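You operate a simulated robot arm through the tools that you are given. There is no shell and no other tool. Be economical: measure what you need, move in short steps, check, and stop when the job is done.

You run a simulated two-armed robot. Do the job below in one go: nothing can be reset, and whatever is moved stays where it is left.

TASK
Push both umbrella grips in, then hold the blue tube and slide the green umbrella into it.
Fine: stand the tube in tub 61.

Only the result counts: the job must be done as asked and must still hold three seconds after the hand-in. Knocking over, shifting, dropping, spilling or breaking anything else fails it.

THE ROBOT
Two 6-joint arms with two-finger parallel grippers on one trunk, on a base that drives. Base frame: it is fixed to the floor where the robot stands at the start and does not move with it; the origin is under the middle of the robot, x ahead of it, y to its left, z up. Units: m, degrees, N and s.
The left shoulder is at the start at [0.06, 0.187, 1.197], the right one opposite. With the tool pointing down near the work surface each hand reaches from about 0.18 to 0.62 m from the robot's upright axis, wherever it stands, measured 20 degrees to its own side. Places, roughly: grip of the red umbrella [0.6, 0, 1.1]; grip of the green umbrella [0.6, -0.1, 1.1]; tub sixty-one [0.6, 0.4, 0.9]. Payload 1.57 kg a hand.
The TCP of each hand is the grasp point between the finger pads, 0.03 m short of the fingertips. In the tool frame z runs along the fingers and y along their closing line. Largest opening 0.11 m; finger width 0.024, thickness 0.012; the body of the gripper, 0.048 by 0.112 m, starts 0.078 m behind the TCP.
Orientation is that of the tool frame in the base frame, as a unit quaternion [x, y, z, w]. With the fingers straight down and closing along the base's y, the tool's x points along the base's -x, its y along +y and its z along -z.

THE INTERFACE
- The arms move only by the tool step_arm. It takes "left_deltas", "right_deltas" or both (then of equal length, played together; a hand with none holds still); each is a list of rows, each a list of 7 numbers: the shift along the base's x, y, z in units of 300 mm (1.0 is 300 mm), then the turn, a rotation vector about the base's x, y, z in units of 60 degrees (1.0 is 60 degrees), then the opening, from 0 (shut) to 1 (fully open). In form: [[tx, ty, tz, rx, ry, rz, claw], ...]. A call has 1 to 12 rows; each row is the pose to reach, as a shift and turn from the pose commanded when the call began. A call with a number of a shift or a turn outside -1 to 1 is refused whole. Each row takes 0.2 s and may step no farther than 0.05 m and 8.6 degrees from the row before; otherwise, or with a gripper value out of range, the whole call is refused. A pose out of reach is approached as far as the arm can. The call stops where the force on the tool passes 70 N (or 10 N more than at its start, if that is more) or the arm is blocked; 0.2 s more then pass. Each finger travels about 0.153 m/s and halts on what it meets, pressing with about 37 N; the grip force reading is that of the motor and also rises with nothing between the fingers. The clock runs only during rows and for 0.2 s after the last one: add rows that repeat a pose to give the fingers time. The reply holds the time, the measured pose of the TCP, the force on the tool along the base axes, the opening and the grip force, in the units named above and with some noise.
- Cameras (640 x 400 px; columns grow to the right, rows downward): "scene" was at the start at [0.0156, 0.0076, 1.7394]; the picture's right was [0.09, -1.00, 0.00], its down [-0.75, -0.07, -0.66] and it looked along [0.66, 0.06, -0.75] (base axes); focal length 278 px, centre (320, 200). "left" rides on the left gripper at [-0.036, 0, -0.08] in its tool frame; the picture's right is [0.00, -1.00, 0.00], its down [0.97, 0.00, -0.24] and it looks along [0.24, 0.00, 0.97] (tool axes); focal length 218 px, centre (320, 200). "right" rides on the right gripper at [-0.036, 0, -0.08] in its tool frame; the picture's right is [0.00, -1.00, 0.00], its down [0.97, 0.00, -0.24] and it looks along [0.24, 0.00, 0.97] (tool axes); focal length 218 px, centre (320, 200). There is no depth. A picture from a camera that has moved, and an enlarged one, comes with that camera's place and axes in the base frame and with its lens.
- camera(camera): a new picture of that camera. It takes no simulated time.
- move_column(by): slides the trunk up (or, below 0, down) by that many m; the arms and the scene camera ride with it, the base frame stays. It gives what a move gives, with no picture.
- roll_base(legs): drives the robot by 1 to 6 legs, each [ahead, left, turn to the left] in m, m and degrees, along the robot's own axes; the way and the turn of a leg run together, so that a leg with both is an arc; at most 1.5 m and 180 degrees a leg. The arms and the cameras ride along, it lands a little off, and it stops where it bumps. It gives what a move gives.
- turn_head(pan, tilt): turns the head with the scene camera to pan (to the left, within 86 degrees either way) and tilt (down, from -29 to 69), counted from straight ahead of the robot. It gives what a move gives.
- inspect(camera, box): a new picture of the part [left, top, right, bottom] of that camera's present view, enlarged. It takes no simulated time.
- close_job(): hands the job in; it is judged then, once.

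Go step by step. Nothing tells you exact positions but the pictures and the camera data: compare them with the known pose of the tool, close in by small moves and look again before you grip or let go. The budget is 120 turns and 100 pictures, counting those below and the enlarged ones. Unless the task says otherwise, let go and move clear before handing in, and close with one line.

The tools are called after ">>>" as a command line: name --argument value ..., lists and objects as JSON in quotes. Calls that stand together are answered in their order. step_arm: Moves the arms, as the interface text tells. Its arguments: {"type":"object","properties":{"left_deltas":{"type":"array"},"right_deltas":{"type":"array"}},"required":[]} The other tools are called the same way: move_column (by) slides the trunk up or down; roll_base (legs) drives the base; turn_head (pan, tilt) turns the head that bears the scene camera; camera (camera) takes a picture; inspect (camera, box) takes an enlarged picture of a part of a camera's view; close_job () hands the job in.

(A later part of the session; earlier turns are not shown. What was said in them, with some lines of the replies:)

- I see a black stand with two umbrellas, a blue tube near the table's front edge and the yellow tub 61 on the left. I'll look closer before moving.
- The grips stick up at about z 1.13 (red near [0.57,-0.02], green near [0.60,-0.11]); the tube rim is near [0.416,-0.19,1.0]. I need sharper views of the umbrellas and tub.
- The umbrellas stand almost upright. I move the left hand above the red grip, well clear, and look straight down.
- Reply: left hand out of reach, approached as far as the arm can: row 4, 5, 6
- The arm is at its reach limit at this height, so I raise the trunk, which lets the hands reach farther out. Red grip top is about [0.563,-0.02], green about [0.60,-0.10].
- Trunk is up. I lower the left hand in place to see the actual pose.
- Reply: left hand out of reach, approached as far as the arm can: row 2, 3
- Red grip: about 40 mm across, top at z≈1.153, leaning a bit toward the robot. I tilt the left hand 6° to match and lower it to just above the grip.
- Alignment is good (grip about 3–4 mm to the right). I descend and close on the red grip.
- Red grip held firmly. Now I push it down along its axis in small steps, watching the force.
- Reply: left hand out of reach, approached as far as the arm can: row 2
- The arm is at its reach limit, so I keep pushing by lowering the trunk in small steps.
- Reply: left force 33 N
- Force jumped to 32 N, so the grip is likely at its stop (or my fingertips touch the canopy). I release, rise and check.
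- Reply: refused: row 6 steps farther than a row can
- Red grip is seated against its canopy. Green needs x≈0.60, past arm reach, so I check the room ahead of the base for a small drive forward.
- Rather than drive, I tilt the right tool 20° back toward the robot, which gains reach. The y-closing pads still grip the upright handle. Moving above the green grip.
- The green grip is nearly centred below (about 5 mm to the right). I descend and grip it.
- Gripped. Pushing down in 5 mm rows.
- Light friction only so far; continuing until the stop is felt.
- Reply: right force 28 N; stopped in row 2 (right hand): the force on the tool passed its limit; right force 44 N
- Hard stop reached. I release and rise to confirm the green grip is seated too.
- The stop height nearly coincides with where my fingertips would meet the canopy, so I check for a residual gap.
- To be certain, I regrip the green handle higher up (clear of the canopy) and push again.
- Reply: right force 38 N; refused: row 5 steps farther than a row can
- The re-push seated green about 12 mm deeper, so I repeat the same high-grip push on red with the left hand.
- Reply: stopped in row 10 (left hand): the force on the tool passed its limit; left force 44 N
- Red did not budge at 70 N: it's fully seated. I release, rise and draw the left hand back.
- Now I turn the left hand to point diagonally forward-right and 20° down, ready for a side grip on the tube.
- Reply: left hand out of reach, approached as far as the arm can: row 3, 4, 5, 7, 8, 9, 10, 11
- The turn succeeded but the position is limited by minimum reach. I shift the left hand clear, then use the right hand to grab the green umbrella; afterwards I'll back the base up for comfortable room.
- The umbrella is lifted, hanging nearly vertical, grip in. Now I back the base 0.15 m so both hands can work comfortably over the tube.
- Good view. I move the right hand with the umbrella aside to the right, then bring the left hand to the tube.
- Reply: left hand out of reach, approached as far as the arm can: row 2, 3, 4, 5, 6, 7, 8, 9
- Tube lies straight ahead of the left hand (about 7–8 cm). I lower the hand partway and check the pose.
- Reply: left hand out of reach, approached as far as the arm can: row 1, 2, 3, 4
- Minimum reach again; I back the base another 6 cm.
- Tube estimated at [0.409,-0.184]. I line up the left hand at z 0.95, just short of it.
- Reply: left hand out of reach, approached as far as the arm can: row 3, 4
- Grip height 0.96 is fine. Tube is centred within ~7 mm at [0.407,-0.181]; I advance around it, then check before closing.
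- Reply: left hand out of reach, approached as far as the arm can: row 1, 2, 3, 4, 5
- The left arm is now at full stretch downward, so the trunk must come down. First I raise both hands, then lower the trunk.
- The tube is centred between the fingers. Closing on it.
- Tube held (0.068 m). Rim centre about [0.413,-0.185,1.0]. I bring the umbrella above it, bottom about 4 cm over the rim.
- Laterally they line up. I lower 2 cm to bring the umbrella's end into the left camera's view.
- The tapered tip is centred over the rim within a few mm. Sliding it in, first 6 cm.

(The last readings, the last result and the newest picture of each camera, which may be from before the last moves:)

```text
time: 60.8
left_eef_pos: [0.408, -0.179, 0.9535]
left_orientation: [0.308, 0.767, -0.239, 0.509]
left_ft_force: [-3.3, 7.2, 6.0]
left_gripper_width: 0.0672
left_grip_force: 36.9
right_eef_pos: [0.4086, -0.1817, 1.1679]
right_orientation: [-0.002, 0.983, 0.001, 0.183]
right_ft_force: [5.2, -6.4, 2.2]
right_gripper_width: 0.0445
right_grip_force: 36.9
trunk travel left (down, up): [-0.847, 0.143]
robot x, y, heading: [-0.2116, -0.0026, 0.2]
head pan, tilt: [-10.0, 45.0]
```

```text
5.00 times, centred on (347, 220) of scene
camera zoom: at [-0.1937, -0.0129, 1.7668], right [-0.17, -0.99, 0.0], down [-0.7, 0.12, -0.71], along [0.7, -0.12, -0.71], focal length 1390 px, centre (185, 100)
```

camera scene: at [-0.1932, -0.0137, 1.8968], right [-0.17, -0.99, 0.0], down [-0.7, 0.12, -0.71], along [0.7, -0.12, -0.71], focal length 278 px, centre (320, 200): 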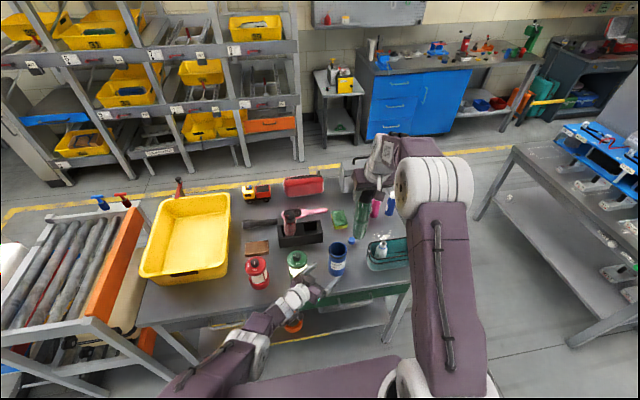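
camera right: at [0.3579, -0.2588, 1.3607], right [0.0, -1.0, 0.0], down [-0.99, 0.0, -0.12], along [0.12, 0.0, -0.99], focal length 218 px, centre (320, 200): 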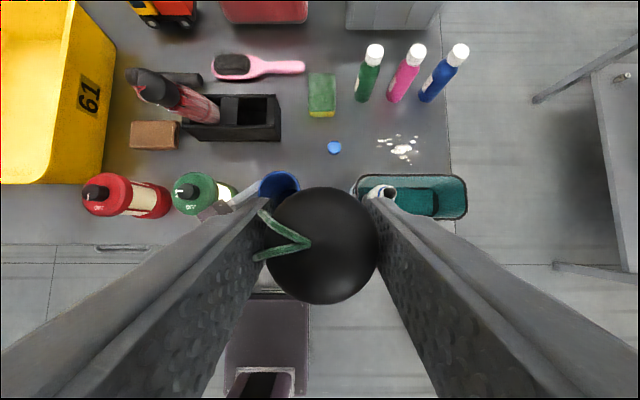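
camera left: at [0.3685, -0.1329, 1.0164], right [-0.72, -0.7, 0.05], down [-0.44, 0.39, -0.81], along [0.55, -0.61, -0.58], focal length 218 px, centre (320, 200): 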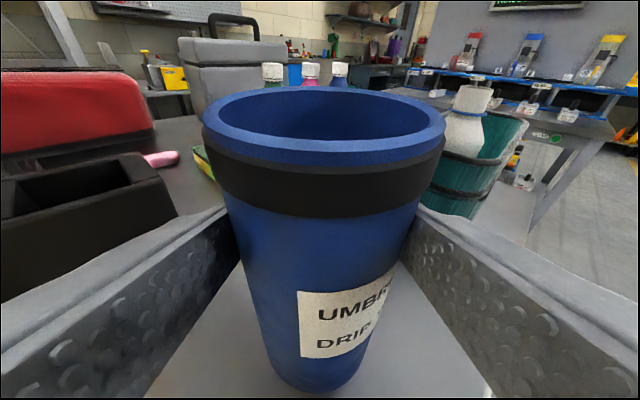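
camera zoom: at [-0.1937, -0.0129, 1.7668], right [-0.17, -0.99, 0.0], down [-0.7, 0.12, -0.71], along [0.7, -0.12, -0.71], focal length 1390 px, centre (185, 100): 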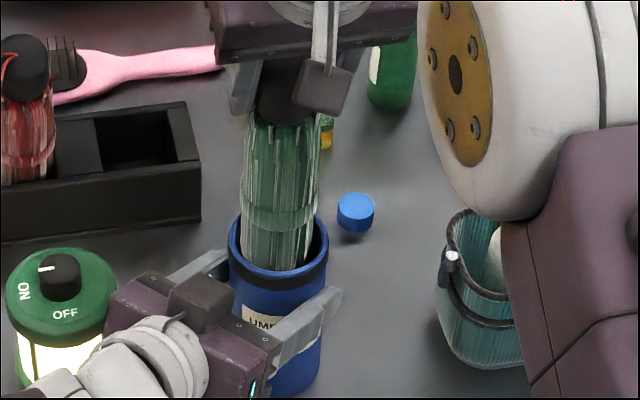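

It's entering; the near wall is rubbing, so I shift the umbrella 6 mm away from it and continue.

>>> step_arm --right_deltas '[[0.02, -0.02, 0, 0, 0, 0, 0.1], [0.02, -0.02, -0.035, 0, 0, 0, 0.1], [0.02, -0.02, -0.07, 0, 0, 0, 0.1], [0.02, -0.02, -0.105, 0, 0, 0, 0.1], [0.02, -0.02, -0.14, 0, 0, 0, 0.1], [0.02, -0.02, -0.175, 0, 0, 0, 0.1]]'

>>> inspect --camera "scene" --box '[315, 180, 379, 260]'

```text
time: 62.2
left_eef_pos: [0.4084, -0.18, 0.954]
left_orientation: [0.308, 0.767, -0.239, 0.509]
left_ft_force: [5.8, -4.3, 2.1]
left_gripper_width: 0.0675
left_grip_force: 37.4
right_eef_pos: [0.4165, -0.1877, 1.113]
right_orientation: [-0.003, 0.983, 0.002, 0.182]
right_ft_force: [-4.3, 6.0, 0.3]
right_gripper_width: 0.0436
right_grip_force: 37.2
trunk travel left (down, up): [-0.847, 0.143]
robot x, y, heading: [-0.2135, -0.0041, 0.1]
head pan, tilt: [-10.0, 45.0]
```

```text
5.00 times, centred on (347, 220) of scene
camera zoom: at [-0.1932, -0.0131, 1.7668], right [-0.17, -0.99, 0.0], down [-0.7, 0.12, -0.71], along [0.7, -0.12, -0.71], focal length 1390 px, centre (185, 100)
```

zoom: 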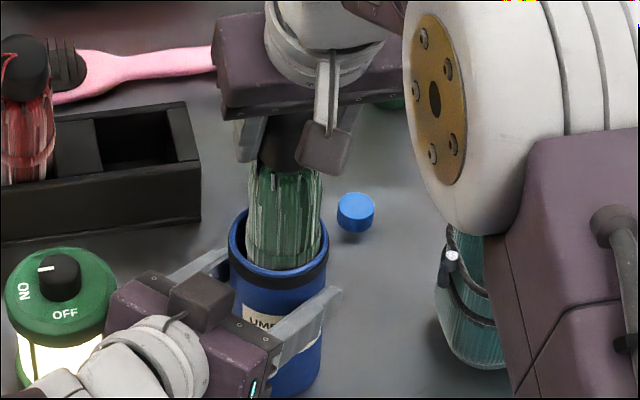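

>>> step_arm --right_deltas '[[-0.01, 0.01, 0, 0, 0, 0, 0.1], [-0.01, 0.01, -0.03, 0, 0, 0, 0.1], [-0.01, 0.01, -0.06, 0, 0, 0, 0.1], [-0.01, 0.01, -0.09, 0, 0, 0, 0.1], [-0.01, 0.01, -0.115, 0, 0, 0, 0.1]]'

```text
time: 63.4
left_eef_pos: [0.409, -0.1806, 0.9551]
left_orientation: [0.308, 0.767, -0.24, 0.51]
left_ft_force: [0.4, 0.3, 5.9]
left_gripper_width: 0.0673
left_grip_force: 37.3
right_eef_pos: [0.4147, -0.1867, 1.079]
right_orientation: [-0.002, 0.983, 0.001, 0.182]
right_ft_force: [-0.4, 0.5, -2.7]
right_gripper_width: 0.0431
right_grip_force: 36.8
trunk travel left (down, up): [-0.847, 0.143]
robot x, y, heading: [-0.2129, 0.0007, 0.1]
head pan, tilt: [-10.0, 45.0]
```

Still hanging free (−2.7 N). I continue until it rests on the tube floor.

>>> step_arm --right_deltas '[[0, 0, -0.013, 0, 0, 0, 0.1], [0, 0, -0.027, 0, 0, 0, 0.1]]'

>>> inspect --camera "scene" --box '[315, 180, 379, 260]'

```text
time: 64.0
left_eef_pos: [0.407, -0.1802, 0.9537]
left_orientation: [0.309, 0.767, -0.238, 0.509]
left_ft_force: [9.2, -2.9, -2.8]
left_gripper_width: 0.067
left_grip_force: 36.9
right_eef_pos: [0.4162, -0.1859, 1.0743]
right_orientation: [-0.002, 0.982, 0.0, 0.187]
right_ft_force: [-1.9, -1.5, 22.0]
right_gripper_width: 0.0427
right_grip_force: 37.8
trunk travel left (down, up): [-0.847, 0.143]
robot x, y, heading: [-0.2116, 0.0003, 0.1]
head pan, tilt: [-10.0, 45.0]
```

```text
5.00 times, centred on (347, 220) of scene
camera zoom: at [-0.195, -0.0134, 1.7671], right [-0.17, -0.99, 0.0], down [-0.7, 0.12, -0.71], along [0.7, -0.12, -0.71], focal length 1390 px, centre (185, 100)
```

zoom: 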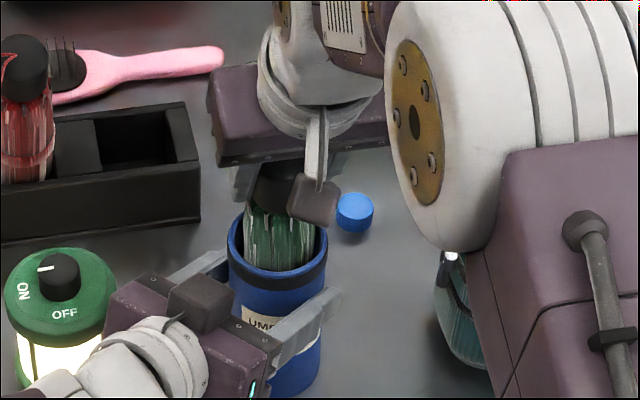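

The umbrella rests on the tube floor. I release it and raise the right hand away.

>>> step_arm --right_deltas '[[0, 0, 0.012, 0, 0, 0, 0.1], [0, 0, 0.012, 0, 0, 0, 0.7], [0, 0, 0.012, 0, 0, 0, 0.7], [0, 0, 0.13, 0, 0, 0, 0.7], [0, 0, 0.28, 0, 0, 0, 0.7], [0, 0, 0.43, 0, 0, 0, 0.7], [-0.03, -0.1, 0.5, 0, 0, 0, 0.7], [-0.06, -0.23, 0.5, 0, 0, 0, 0.7], [-0.06, -0.36, 0.5, 0, 0, 0, 0.7]]'

>>> inspect --camera "scene" --box '[315, 180, 379, 260]'

>>> camera --camera "right"

```text
time: 66.0
left_eef_pos: [0.4088, -0.1792, 0.9553]
left_orientation: [0.308, 0.767, -0.239, 0.509]
left_ft_force: [0.5, 1.8, 4.5]
left_gripper_width: 0.0668
left_grip_force: 36.9
right_eef_pos: [0.3967, -0.2933, 1.223]
right_orientation: [-0.002, 0.983, 0.003, 0.183]
right_ft_force: [-0.7, -1.4, -0.5]
right_gripper_width: 0.077
right_grip_force: 0.0
trunk travel left (down, up): [-0.847, 0.143]
robot x, y, heading: [-0.2121, -0.0031, 0.3]
head pan, tilt: [-10.0, 45.0]
```

```text
5.00 times, centred on (347, 220) of scene
camera zoom: at [-0.1939, -0.0142, 1.7668], right [-0.17, -0.99, 0.0], down [-0.7, 0.12, -0.71], along [0.7, -0.12, -0.71], focal length 1390 px, centre (185, 100)
```

zoom: 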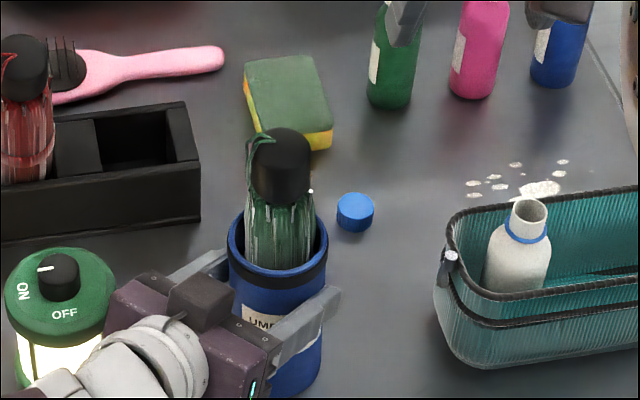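

```text
32 pictures are left
camera right: at [0.4009, -0.2948, 1.3102], right [0.01, -1.0, 0.0], down [-0.99, -0.01, -0.12], along [0.12, 0.0, -0.99], focal length 218 px, centre (320, 200)
```

right: 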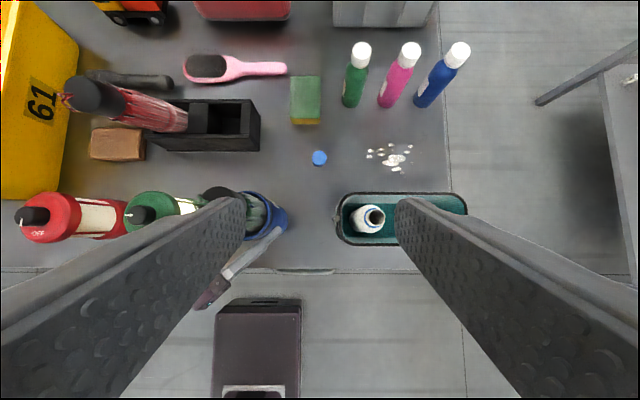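

The umbrella is in the tube with its grip in. I now lift the tube by raising the trunk, keeping the arms' posture.

>>> move_column --by 0.14

>>> inspect --camera "scene" --box '[315, 190, 379, 290]'

```text
time: 67.7
left_eef_pos: [0.4082, -0.1802, 1.0928]
left_orientation: [0.308, 0.768, -0.239, 0.508]
left_ft_force: [-0.4, 0.1, -4.4]
left_gripper_width: 0.067
left_grip_force: 36.7
right_eef_pos: [0.3975, -0.2939, 1.3612]
right_orientation: [-0.002, 0.983, 0.003, 0.182]
right_ft_force: [-0.1, -0.4, -0.1]
right_gripper_width: 0.0772
right_grip_force: 0.0
trunk travel left (down, up): [-0.987, 0.003]
robot x, y, heading: [-0.2093, -0.0032, 0.3]
head pan, tilt: [-10.0, 45.0]
```

```text
4.00 times, centred on (347, 240) of scene
camera zoom: at [-0.1916, -0.0139, 1.9067], right [-0.17, -0.99, 0.0], down [-0.7, 0.12, -0.71], along [0.7, -0.12, -0.71], focal length 1112 px, centre (212, 40)
```

zoom: 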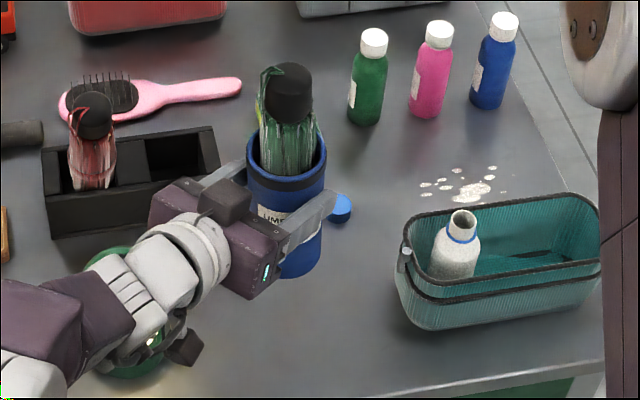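

Lifted cleanly. Now I raise it 6 cm more and swing it left over the lanterns while turning the hand to point straight ahead.

>>> step_arm --left_deltas '[[0, 0, 0.1, 0, 0, 0, 0.4], [0, 0, 0.2, 0, 0, 0, 0.4], [0, 0.125, 0.2, 0, 0, 0.1, 0.4], [0, 0.25, 0.2, 0, 0, 0.2, 0.4], [0, 0.375, 0.2, 0, 0, 0.3, 0.4], [0, 0.5, 0.2, 0, 0, 0.4, 0.4], [0, 0.625, 0.2, 0, 0, 0.5, 0.4], [0, 0.75, 0.2, 0, 0, 0.6, 0.4], [0, 0.875, 0.2, 0, 0, 0.7, 0.4], [0, 1.0, 0.2, 0, 0, 0.8, 0.4]]'

>>> turn_head --pan 20 --tilt 45

>>> camera --camera "scene"

```text
time: 69.9
left_eef_pos: [0.4251, 0.1252, 1.1567]
left_orientation: [0.075, 0.825, -0.097, 0.552]
left_ft_force: [0.3, 0.0, -3.0]
left_gripper_width: 0.067
left_grip_force: 37.0
left hand out of reach, approached as far as the arm can: row 5, 6, 7, 8, 9, 10
right_eef_pos: [0.397, -0.2965, 1.3613]
right_orientation: [-0.002, 0.983, 0.003, 0.182]
right_ft_force: [0.3, -0.1, 0.6]
right_gripper_width: 0.0773
right_grip_force: 0.0
trunk travel left (down, up): [-0.987, 0.003]
robot x, y, heading: [-0.2121, -0.0017, 0.3]
head pan, tilt: [-10.0, 45.0]
```

```text
time: 70.9
left_eef_pos: [0.4249, 0.1272, 1.1566]
left_orientation: [0.074, 0.824, -0.098, 0.553]
left_ft_force: [0.4, 0.1, -3.3]
left_gripper_width: 0.0669
left_grip_force: 36.7
right_eef_pos: [0.3961, -0.2926, 1.3624]
right_orientation: [-0.002, 0.983, 0.001, 0.182]
right_ft_force: [-0.5, 0.1, 1.3]
right_gripper_width: 0.0769
right_grip_force: 0.0
trunk travel left (down, up): [-0.987, 0.003]
robot x, y, heading: [-0.2081, 0.0001, 0.2]
head pan, tilt: [20.0, 45.0]
```

```text
30 pictures are left
camera scene: at [-0.1957, 0.029, 1.9068], right [0.34, -0.94, 0.0], down [-0.66, -0.24, -0.71], along [0.66, 0.24, -0.71], focal length 278 px, centre (320, 200)
```

scene: 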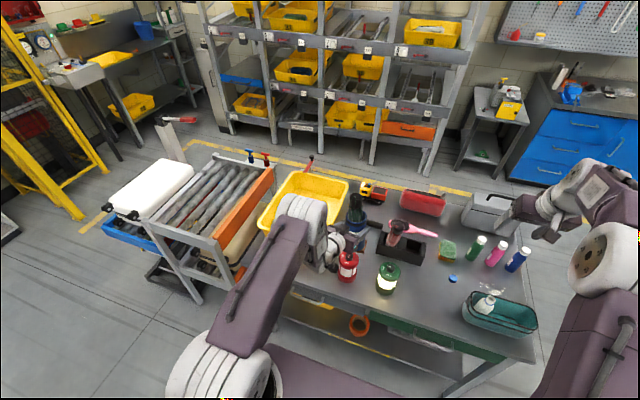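

The arm clamps when too close in, so I move the tube forward-left over the tub's near edge while finishing the turn.

>>> step_arm --left_deltas '[[0.05, 0.1, 0, 0, 0, 0.03, 0.4], [0.1, 0.2, 0, 0, 0, 0.07, 0.4], [0.17, 0.3, 0, 0, 0, 0.12, 0.4], [0.24, 0.4, 0, 0, 0, 0.18, 0.4], [0.3, 0.5, 0, 0, 0, 0.24, 0.4], [0.3, 0.5, 0, 0, 0, 0.24, 0.4]]'

>>> camera --camera "scene"

>>> camera --camera "left"

```text
time: 72.3
left_eef_pos: [0.515, 0.2772, 1.1546]
left_orientation: [-0.03, 0.828, -0.027, 0.56]
left_ft_force: [0.2, -0.1, -3.4]
left_gripper_width: 0.0672
left_grip_force: 37.0
right_eef_pos: [0.3971, -0.292, 1.3623]
right_orientation: [-0.002, 0.983, 0.001, 0.182]
right_ft_force: [0.4, -0.7, 0.0]
right_gripper_width: 0.077
right_grip_force: 0.0
trunk travel left (down, up): [-0.987, 0.003]
robot x, y, heading: [-0.2098, 0.0018, 0.1]
head pan, tilt: [20.0, 45.0]
```

```text
29 pictures are left
camera scene: at [-0.1958, 0.0288, 1.9068], right [0.35, -0.94, 0.0], down [-0.66, -0.24, -0.71], along [0.66, 0.24, -0.71], focal length 278 px, centre (320, 200)
```

scene: 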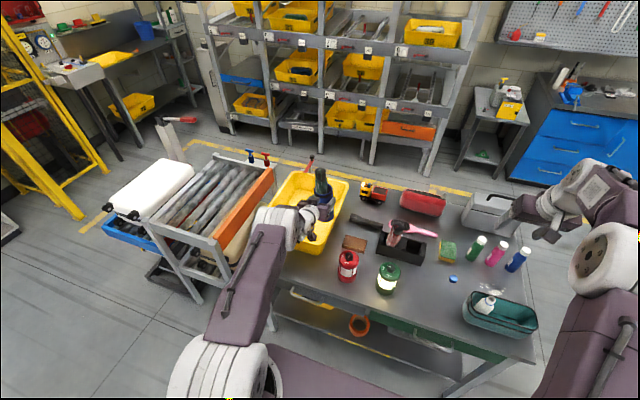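

```text
28 pictures are left
camera left: at [0.4538, 0.2808, 1.218], right [0.02, -1.0, 0.08], down [-0.58, -0.08, -0.81], along [0.81, -0.03, -0.58], focal length 218 px, centre (320, 200)
```

left: 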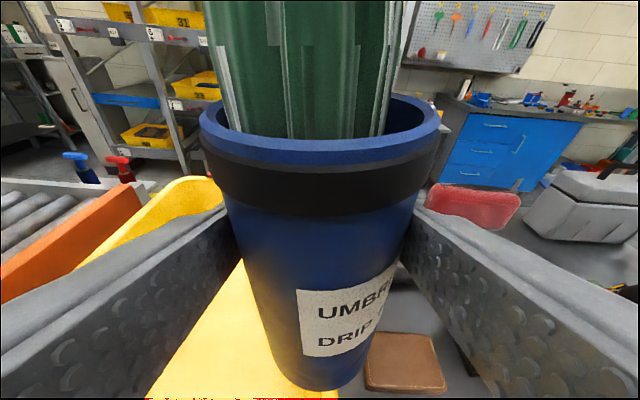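

Now over the tub's near-right part. I zoom in to measure the tub.

>>> inspect --camera "scene" --box '[230, 150, 390, 270]'

>>> inspect --camera "right" --box '[0, 0, 200, 200]'

```text
3.33 times, centred on (310, 210) of scene
camera zoom: at [-0.1958, 0.0288, 1.9068], right [0.35, -0.94, 0.0], down [-0.66, -0.24, -0.71], along [0.66, 0.24, -0.71], focal length 927 px, centre (353, 167)
```

zoom: 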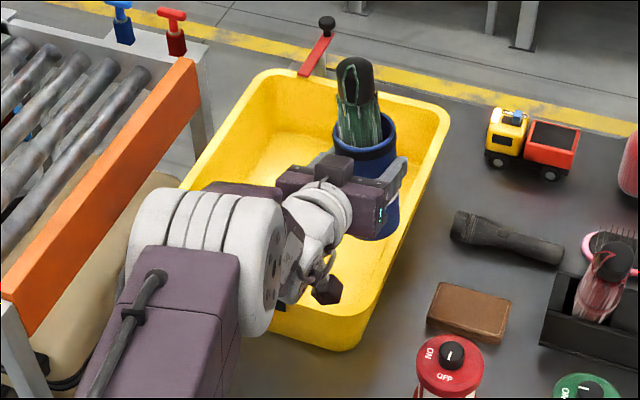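

```text
2.00 times, centred on (100, 100) of right
camera zoom: at [0.4023, -0.2939, 1.4494], right [0.0, -1.0, 0.0], down [-0.99, 0.0, -0.12], along [0.12, 0.0, -0.99], focal length 436 px, centre (760, 400)
```

zoom: 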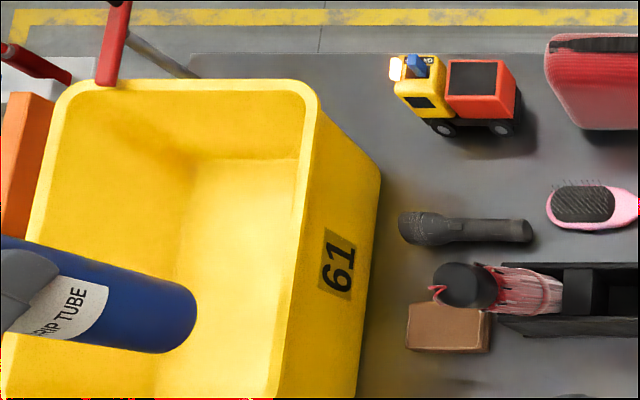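

Tub floor spans about x 0.47–0.80, y 0.28–0.54, with the rim near z 0.97. I aim for [0.68,0.40] so the pitched hand clears the near wall: shift the arm left, then drive ahead to about the original base spot.

>>> step_arm --left_deltas '[[-0.04, 0.1, 0, 0, 0, 0, 0.4], [-0.08, 0.2, 0, 0, 0, 0, 0.4], [-0.13, 0.3, 0, 0, 0, 0, 0.4], [-0.16, 0.4, 0, 0, 0, 0, 0.4], [-0.16, 0.4, 0, 0, 0, 0, 0.4]]'

>>> roll_base --legs '[[0.21, 0, 0]]'

>>> camera --camera "scene"

```text
time: 73.5
left_eef_pos: [0.4677, 0.3975, 1.1557]
left_orientation: [-0.029, 0.827, -0.029, 0.56]
left_ft_force: [-0.6, 0.1, -2.9]
left_gripper_width: 0.0669
left_grip_force: 36.8
right_eef_pos: [0.3971, -0.2926, 1.3612]
right_orientation: [-0.001, 0.983, 0.001, 0.183]
right_ft_force: [-0.7, 0.3, 0.7]
right_gripper_width: 0.0772
right_grip_force: 0.0
trunk travel left (down, up): [-0.987, 0.003]
robot x, y, heading: [-0.2092, -0.0002, 0.1]
head pan, tilt: [20.0, 45.0]
```

```text
time: 75.1
left_eef_pos: [0.6777, 0.3986, 1.1593]
left_orientation: [-0.03, 0.826, -0.028, 0.562]
left_ft_force: [-1.0, 0.5, -3.0]
left_gripper_width: 0.067
left_grip_force: 37.0
right_eef_pos: [0.6072, -0.2927, 1.365]
right_orientation: [-0.003, 0.983, 0.001, 0.184]
right_ft_force: [0.4, -0.5, 0.2]
right_gripper_width: 0.0769
right_grip_force: 0.1
trunk travel left (down, up): [-0.987, 0.003]
robot x, y, heading: [0.0056, 0.0022, 0.1]
head pan, tilt: [20.0, 45.0]
```

```text
25 pictures are left
camera scene: at [0.0121, 0.0296, 1.9069], right [0.35, -0.94, 0.0], down [-0.66, -0.24, -0.71], along [0.67, 0.24, -0.7], focal length 278 px, centre (320, 200)
```

scene: 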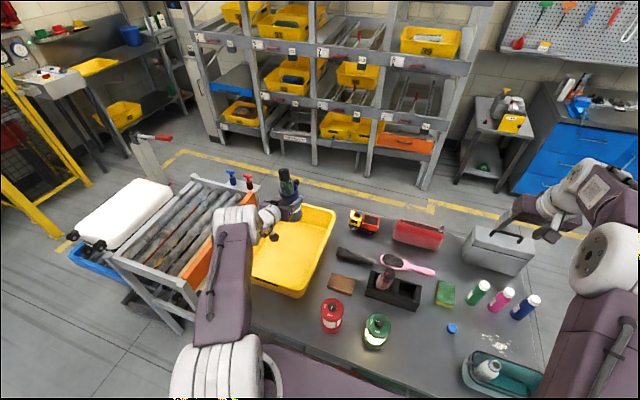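

Tube is over the tub with clearance. I lower by the trunk, first 12 cm.

>>> move_column --by -0.12

>>> inspect --camera "scene" --box '[200, 150, 360, 310]'

>>> camera --camera "left"

>>> camera --camera "right"

```text
time: 76.6
left_eef_pos: [0.6822, 0.3983, 1.0374]
left_orientation: [-0.03, 0.827, -0.028, 0.56]
left_ft_force: [-0.8, -0.2, -3.1]
left_gripper_width: 0.067
left_grip_force: 36.7
right_eef_pos: [0.6141, -0.2902, 1.2424]
right_orientation: [-0.002, 0.983, 0.001, 0.182]
right_ft_force: [0.7, -0.5, 0.6]
right_gripper_width: 0.0771
right_grip_force: 0.0
trunk travel left (down, up): [-0.867, 0.123]
robot x, y, heading: [0.0029, -0.0014, 0.3]
head pan, tilt: [20.0, 45.0]
```

```text
2.50 times, centred on (280, 230) of scene
camera zoom: at [0.0204, 0.0298, 1.7868], right [0.35, -0.94, 0.0], down [-0.66, -0.24, -0.71], along [0.66, 0.24, -0.71], focal length 695 px, centre (420, 125)
```

zoom: 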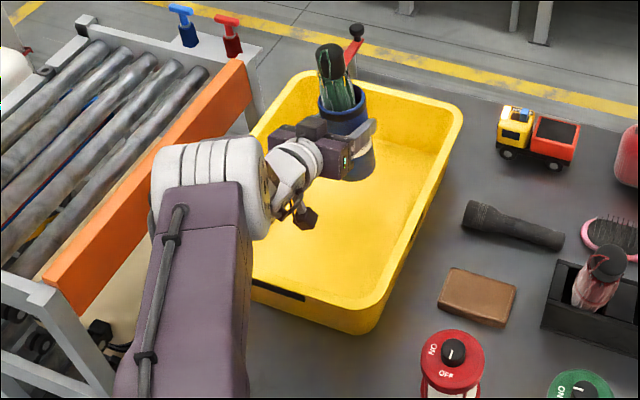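

```text
23 pictures are left
camera left: at [0.6217, 0.4026, 1.0987], right [0.02, -1.0, 0.08], down [-0.58, -0.08, -0.81], along [0.81, -0.03, -0.58], focal length 218 px, centre (320, 200)
```

left: 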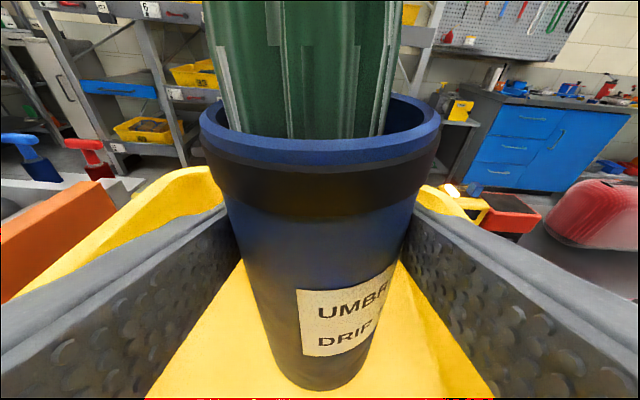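

```text
22 pictures are left
camera right: at [0.6185, -0.2926, 1.3293], right [0.01, -1.0, 0.0], down [-0.99, 0.0, -0.12], along [0.12, 0.0, -0.99], focal length 218 px, centre (320, 200)
```

right: 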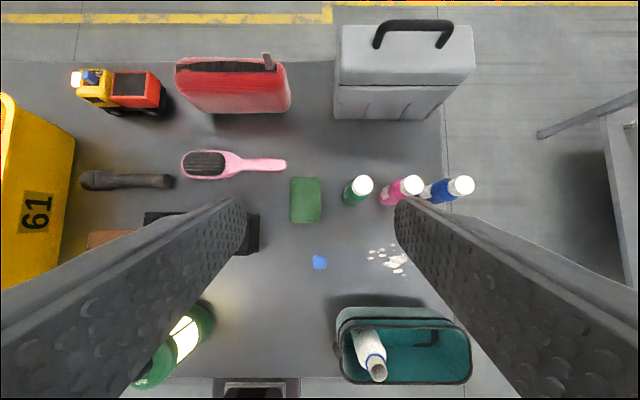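

All clear. I trim the small roll so the tube is upright and lower another 5 cm.

>>> step_arm --left_deltas '[[0, 0, 0, 0.028, 0, 0, 0.4], [0, 0, 0, 0.028, 0, 0, 0.4]]'

>>> move_column --by -0.05

>>> inspect --camera "scene" --box '[220, 150, 340, 290]'

```text
time: 77.2
left_eef_pos: [0.6825, 0.3987, 1.0357]
left_orientation: [-0.021, 0.828, -0.017, 0.561]
left_ft_force: [-0.6, -0.5, -3.2]
left_gripper_width: 0.067
left_grip_force: 37.2
right_eef_pos: [0.6118, -0.2906, 1.2421]
right_orientation: [-0.003, 0.983, 0.002, 0.182]
right_ft_force: [-0.6, -0.2, 1.1]
right_gripper_width: 0.0772
right_grip_force: 0.0
trunk travel left (down, up): [-0.867, 0.123]
robot x, y, heading: [0.0029, 0.0014, 0.1]
head pan, tilt: [20.0, 45.0]
```

```text
time: 78.2
left_eef_pos: [0.6821, 0.3995, 0.9862]
left_orientation: [-0.022, 0.828, -0.016, 0.56]
left_ft_force: [0.3, 0.0, -4.0]
left_gripper_width: 0.067
left_grip_force: 36.8
right_eef_pos: [0.6129, -0.2902, 1.1932]
right_orientation: [-0.003, 0.983, 0.001, 0.183]
right_ft_force: [-0.5, -0.8, -0.7]
right_gripper_width: 0.077
right_grip_force: 0.0
trunk travel left (down, up): [-0.817, 0.173]
robot x, y, heading: [0.0061, -0.0025, 0.0]
head pan, tilt: [20.0, 45.0]
```

```text
2.86 times, centred on (280, 220) of scene
camera zoom: at [0.0191, 0.0297, 1.7368], right [0.35, -0.94, 0.0], down [-0.66, -0.24, -0.71], along [0.66, 0.24, -0.71], focal length 794 px, centre (434, 143)
```

zoom: 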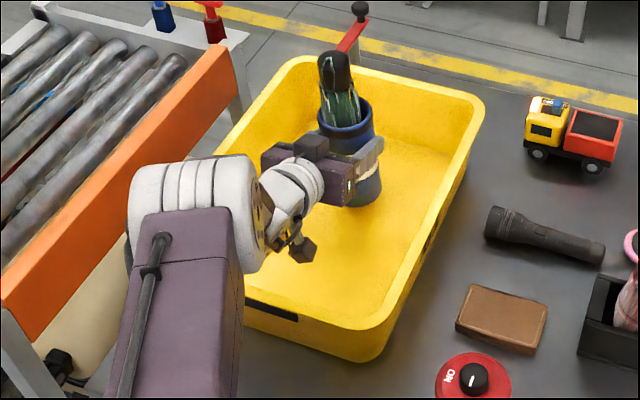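

Tube bottom is about 2–3 cm above the tub floor. Lowering gently by arm until contact.

>>> step_arm --left_deltas '[[0, 0, -0.015, 0, 0, 0, 0.4], [0, 0, -0.03, 0, 0, 0, 0.4], [0, 0, -0.045, 0, 0, 0, 0.4], [0, 0, -0.06, 0, 0, 0, 0.4]]'

```text
time: 79.2
left_eef_pos: [0.682, 0.3985, 0.9676]
left_orientation: [-0.021, 0.828, -0.017, 0.561]
left_ft_force: [-0.3, -0.3, -4.2]
left_gripper_width: 0.0669
left_grip_force: 37.1
right_eef_pos: [0.6126, -0.29, 1.1921]
right_orientation: [-0.003, 0.983, 0.001, 0.183]
right_ft_force: [0.1, 0.0, -0.3]
right_gripper_width: 0.0771
right_grip_force: 0.1
trunk travel left (down, up): [-0.817, 0.173]
robot x, y, heading: [0.0018, 0.002, 0.2]
head pan, tilt: [20.0, 45.0]
```

>>> step_arm --left_deltas '[[0, 0, -0.01, 0, 0, 0, 0.4], [0, 0, -0.02, 0, 0, 0, 0.4]]'

```text
time: 79.8
left_eef_pos: [0.6824, 0.3991, 0.9627]
left_orientation: [-0.021, 0.827, -0.016, 0.561]
left_ft_force: [1.1, 0.5, -2.1]
left_gripper_width: 0.0673
left_grip_force: 37.5
right_eef_pos: [0.614, -0.2914, 1.1927]
right_orientation: [-0.002, 0.983, 0.001, 0.183]
right_ft_force: [0.1, -0.2, 0.6]
right_gripper_width: 0.0773
right_grip_force: 0.1
trunk travel left (down, up): [-0.817, 0.173]
robot x, y, heading: [0.0052, 0.0005, 0.1]
head pan, tilt: [20.0, 45.0]
```

The load is beginning to come off; a few mm more.

>>> step_arm --left_deltas '[[0, 0, -0.007, 0, 0, 0, 0.4], [0, 0, -0.014, 0, 0, 0, 0.4], [0, 0, -0.014, 0, 0, 0, 0.4]]'

>>> camera --camera "left"

```text
time: 80.5
left_eef_pos: [0.6814, 0.3987, 0.9631]
left_orientation: [-0.02, 0.825, -0.015, 0.564]
left_ft_force: [3.7, 1.3, 17.0]
left_gripper_width: 0.0673
left_grip_force: 37.0
right_eef_pos: [0.6107, -0.2938, 1.1934]
right_orientation: [-0.002, 0.983, 0.002, 0.183]
right_ft_force: [-0.9, -0.5, -0.7]
right_gripper_width: 0.0769
right_grip_force: 0.1
trunk travel left (down, up): [-0.817, 0.173]
robot x, y, heading: [0.0095, 0.0003, 0.1]
head pan, tilt: [20.0, 45.0]
```

```text
20 pictures are left
camera left: at [0.6204, 0.4011, 1.0247], right [0.02, -1.0, 0.05], down [-0.58, -0.05, -0.82], along [0.82, -0.01, -0.58], focal length 218 px, centre (320, 200)
```

left: 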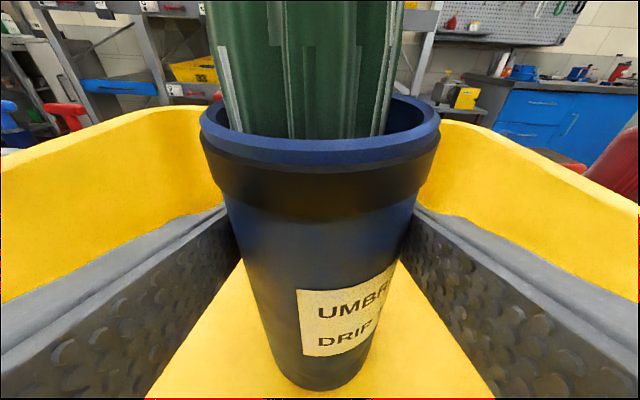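

Standing on the tub floor. I ease the pressure and open the fingers slowly.

>>> step_arm --left_deltas '[[0, 0, 0.007, 0, 0, 0, 0.55], [0, 0, 0.01, 0, 0, 0, 0.62], [0, 0, 0.01, 0, 0, 0, 0.66], [0, 0, 0.01, 0, 0, 0, 0.74], [0, 0, 0.01, 0, 0, 0, 0.85], [0, 0, 0.01, 0, 0, 0, 0.9]]'

>>> camera --camera "left"

```text
time: 82.0
left_eef_pos: [0.6825, 0.3973, 0.9617]
left_orientation: [-0.022, 0.827, -0.015, 0.561]
left_ft_force: [-0.1, -0.5, 0.3]
left_gripper_width: 0.0991
left_grip_force: 0.1
right_eef_pos: [0.612, -0.2916, 1.1923]
right_orientation: [-0.002, 0.983, 0.002, 0.183]
right_ft_force: [-0.8, 0.5, -0.7]
right_gripper_width: 0.0769
right_grip_force: 0.1
trunk travel left (down, up): [-0.817, 0.173]
robot x, y, heading: [0.0026, -0.0013, 0.1]
head pan, tilt: [20.0, 45.0]
```

```text
19 pictures are left
camera left: at [0.6215, 0.4007, 1.0241], right [0.02, -1.0, 0.05], down [-0.58, -0.05, -0.81], along [0.81, -0.01, -0.58], focal length 218 px, centre (320, 200)
```

left: 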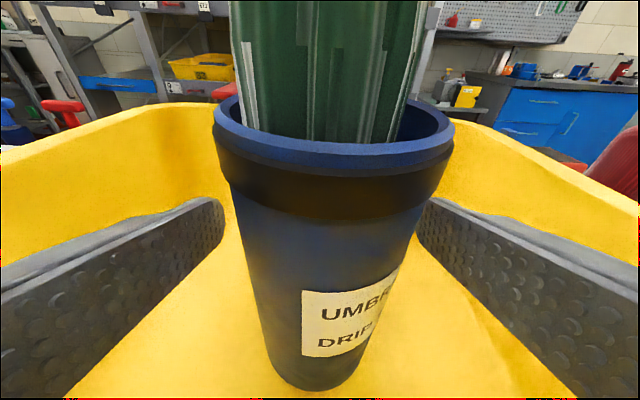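

Standing free. I back the hand off along its axis with a touch to the right, then rise.

>>> step_arm --left_deltas '[[0, -0.012, 0, 0, 0, 0, 1], [-0.05, -0.012, 0.02, 0, 0, 0, 1], [-0.12, -0.012, 0.048, 0, 0, 0, 1], [-0.22, -0.012, 0.09, 0, 0, 0, 1], [-0.32, -0.012, 0.13, 0, 0, 0, 1], [-0.4, -0.012, 0.18, 0, 0, 0, 1]]'

>>> camera --camera "left"

```text
time: 83.3
left_eef_pos: [0.5591, 0.3953, 1.0155]
left_orientation: [-0.022, 0.827, -0.016, 0.562]
left_ft_force: [-0.4, 0.2, 0.2]
left_gripper_width: 0.11
left_grip_force: 0.0
right_eef_pos: [0.6112, -0.2913, 1.1934]
right_orientation: [-0.002, 0.983, 0.002, 0.183]
right_ft_force: [-0.2, -0.8, 0.4]
right_gripper_width: 0.0769
right_grip_force: 0.1
trunk travel left (down, up): [-0.817, 0.173]
robot x, y, heading: [0.0061, 0.0002, 0.4]
head pan, tilt: [20.0, 45.0]
```

```text
18 pictures are left
camera left: at [0.4987, 0.3982, 1.0782], right [0.02, -1.0, 0.05], down [-0.58, -0.05, -0.81], along [0.81, -0.02, -0.58], focal length 218 px, centre (320, 200)
```

left: 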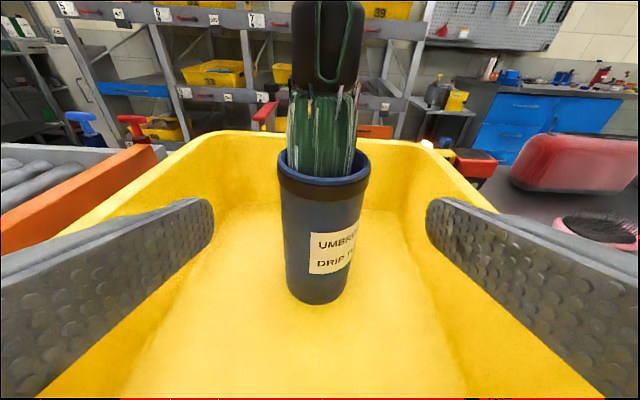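

The tube stands upright with the green umbrella in it. I lift the hand clear and take a final overview.

>>> move_column --by 0.12

>>> turn_head --pan 8 --tilt 50

>>> camera --camera "scene"

>>> inspect --camera "left" --box '[220, 0, 500, 280]'

```text
time: 84.8
left_eef_pos: [0.5613, 0.3962, 1.135]
left_orientation: [-0.022, 0.827, -0.016, 0.561]
left_ft_force: [0.3, 0.1, -0.7]
left_gripper_width: 0.1099
left_grip_force: 0.0
right_eef_pos: [0.6127, -0.2916, 1.3112]
right_orientation: [-0.002, 0.983, 0.002, 0.182]
right_ft_force: [0.7, -0.5, -0.2]
right_gripper_width: 0.0768
right_grip_force: 0.0
trunk travel left (down, up): [-0.937, 0.053]
robot x, y, heading: [0.0, 0.0029, 0.3]
head pan, tilt: [20.0, 45.0]
```

```text
time: 85.6
left_eef_pos: [0.5626, 0.3965, 1.1349]
left_orientation: [-0.022, 0.827, -0.015, 0.561]
left_ft_force: [0.0, 0.2, 0.0]
left_gripper_width: 0.1099
left_grip_force: 0.0
right_eef_pos: [0.6125, -0.2908, 1.3131]
right_orientation: [-0.001, 0.983, 0.001, 0.182]
right_ft_force: [0.9, -0.2, 0.3]
right_gripper_width: 0.077
right_grip_force: 0.1
trunk travel left (down, up): [-0.937, 0.053]
robot x, y, heading: [0.0025, -0.0009, 0.1]
head pan, tilt: [8.0, 50.0]
```

```text
17 pictures are left
camera scene: at [0.0189, 0.0122, 1.8499], right [0.14, -0.99, 0.0], down [-0.76, -0.11, -0.64], along [0.64, 0.09, -0.77], focal length 278 px, centre (320, 200)
```

scene: 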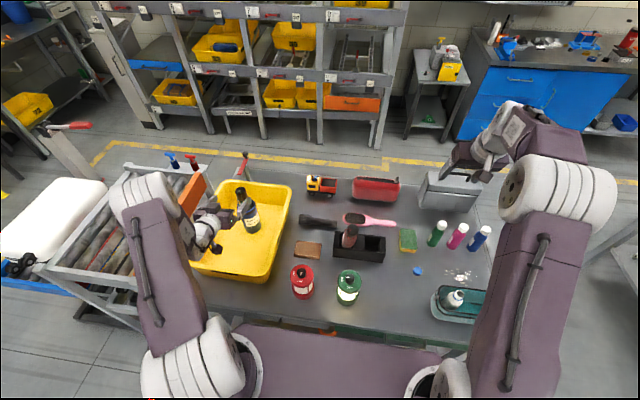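

```text
1.43 times, centred on (360, 140) of left
camera zoom: at [0.5006, 0.3984, 1.1974], right [0.02, -1.0, 0.05], down [-0.58, -0.05, -0.81], along [0.81, -0.01, -0.58], focal length 312 px, centre (263, 286)
```

zoom: 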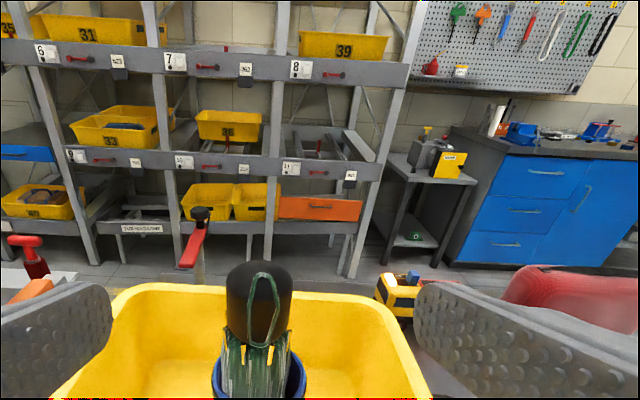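

Everything else is undisturbed. One last close look at the green and red grips.

>>> inspect --camera "left" --box '[290, 100, 390, 180]'

>>> inspect --camera "scene" --box '[225, 175, 275, 245]'

>>> inspect --camera "scene" --box '[325, 215, 395, 265]'

```text
5.00 times, centred on (340, 140) of left
camera zoom: at [0.5006, 0.3984, 1.1974], right [0.02, -1.0, 0.05], down [-0.58, -0.05, -0.81], along [0.81, -0.01, -0.58], focal length 1091 px, centre (220, 500)
```

zoom: 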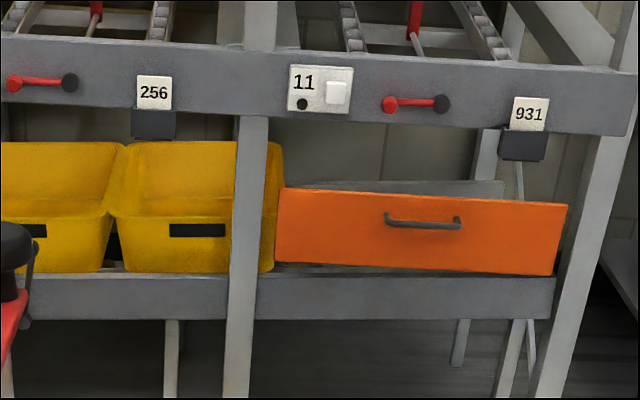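

```text
5.71 times, centred on (250, 210) of scene
camera zoom: at [0.0189, 0.0122, 1.8499], right [0.14, -0.99, 0.0], down [-0.76, -0.11, -0.64], along [0.64, 0.09, -0.77], focal length 1589 px, centre (720, 143)
```

zoom: 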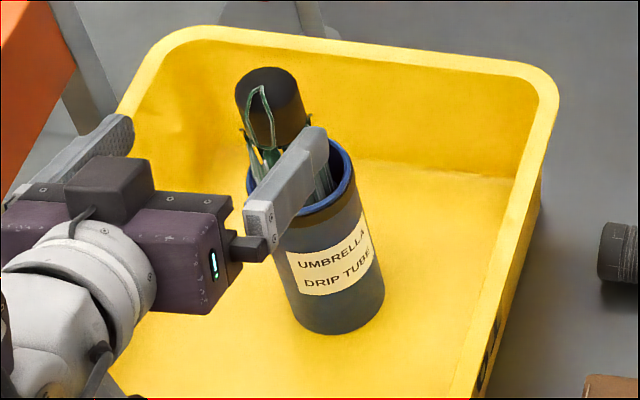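

```text
8.00 times, centred on (360, 240) of scene
camera zoom: at [0.0189, 0.0122, 1.8499], right [0.14, -0.99, 0.0], down [-0.76, -0.11, -0.64], along [0.64, 0.09, -0.77], focal length 2224 px, centre (0, -120)
```

zoom: 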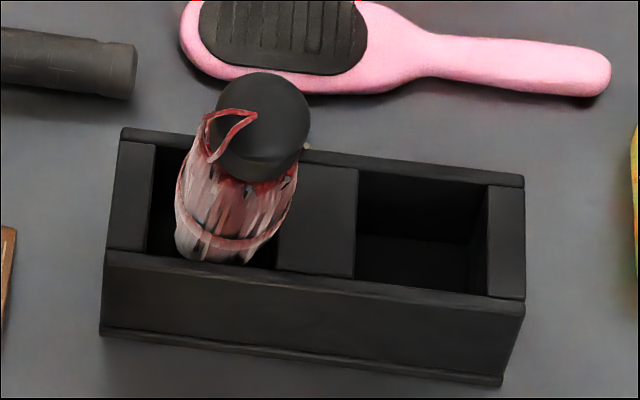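

>>> inspect --camera "left" --box '[290, 170, 390, 290]'

```text
3.33 times, centred on (340, 230) of left
camera zoom: at [0.5006, 0.3984, 1.1974], right [0.02, -1.0, 0.05], down [-0.58, -0.05, -0.81], along [0.81, -0.01, -0.58], focal length 728 px, centre (253, 100)
```

zoom: 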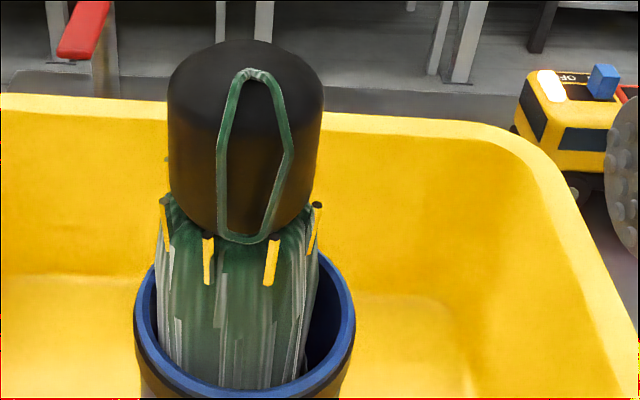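

Both grips are seated, the green umbrella is in the tube, and the tube stands upright in tub 61 with both hands clear. Handing in.

>>> close_job

```text
The job is handed in.
```

The job is handed in: both umbrella grips are pushed in, the green umbrella is in the blue tube, and the tube stands upright in tub 61. Nothing else looked disturbed in the last pictures.
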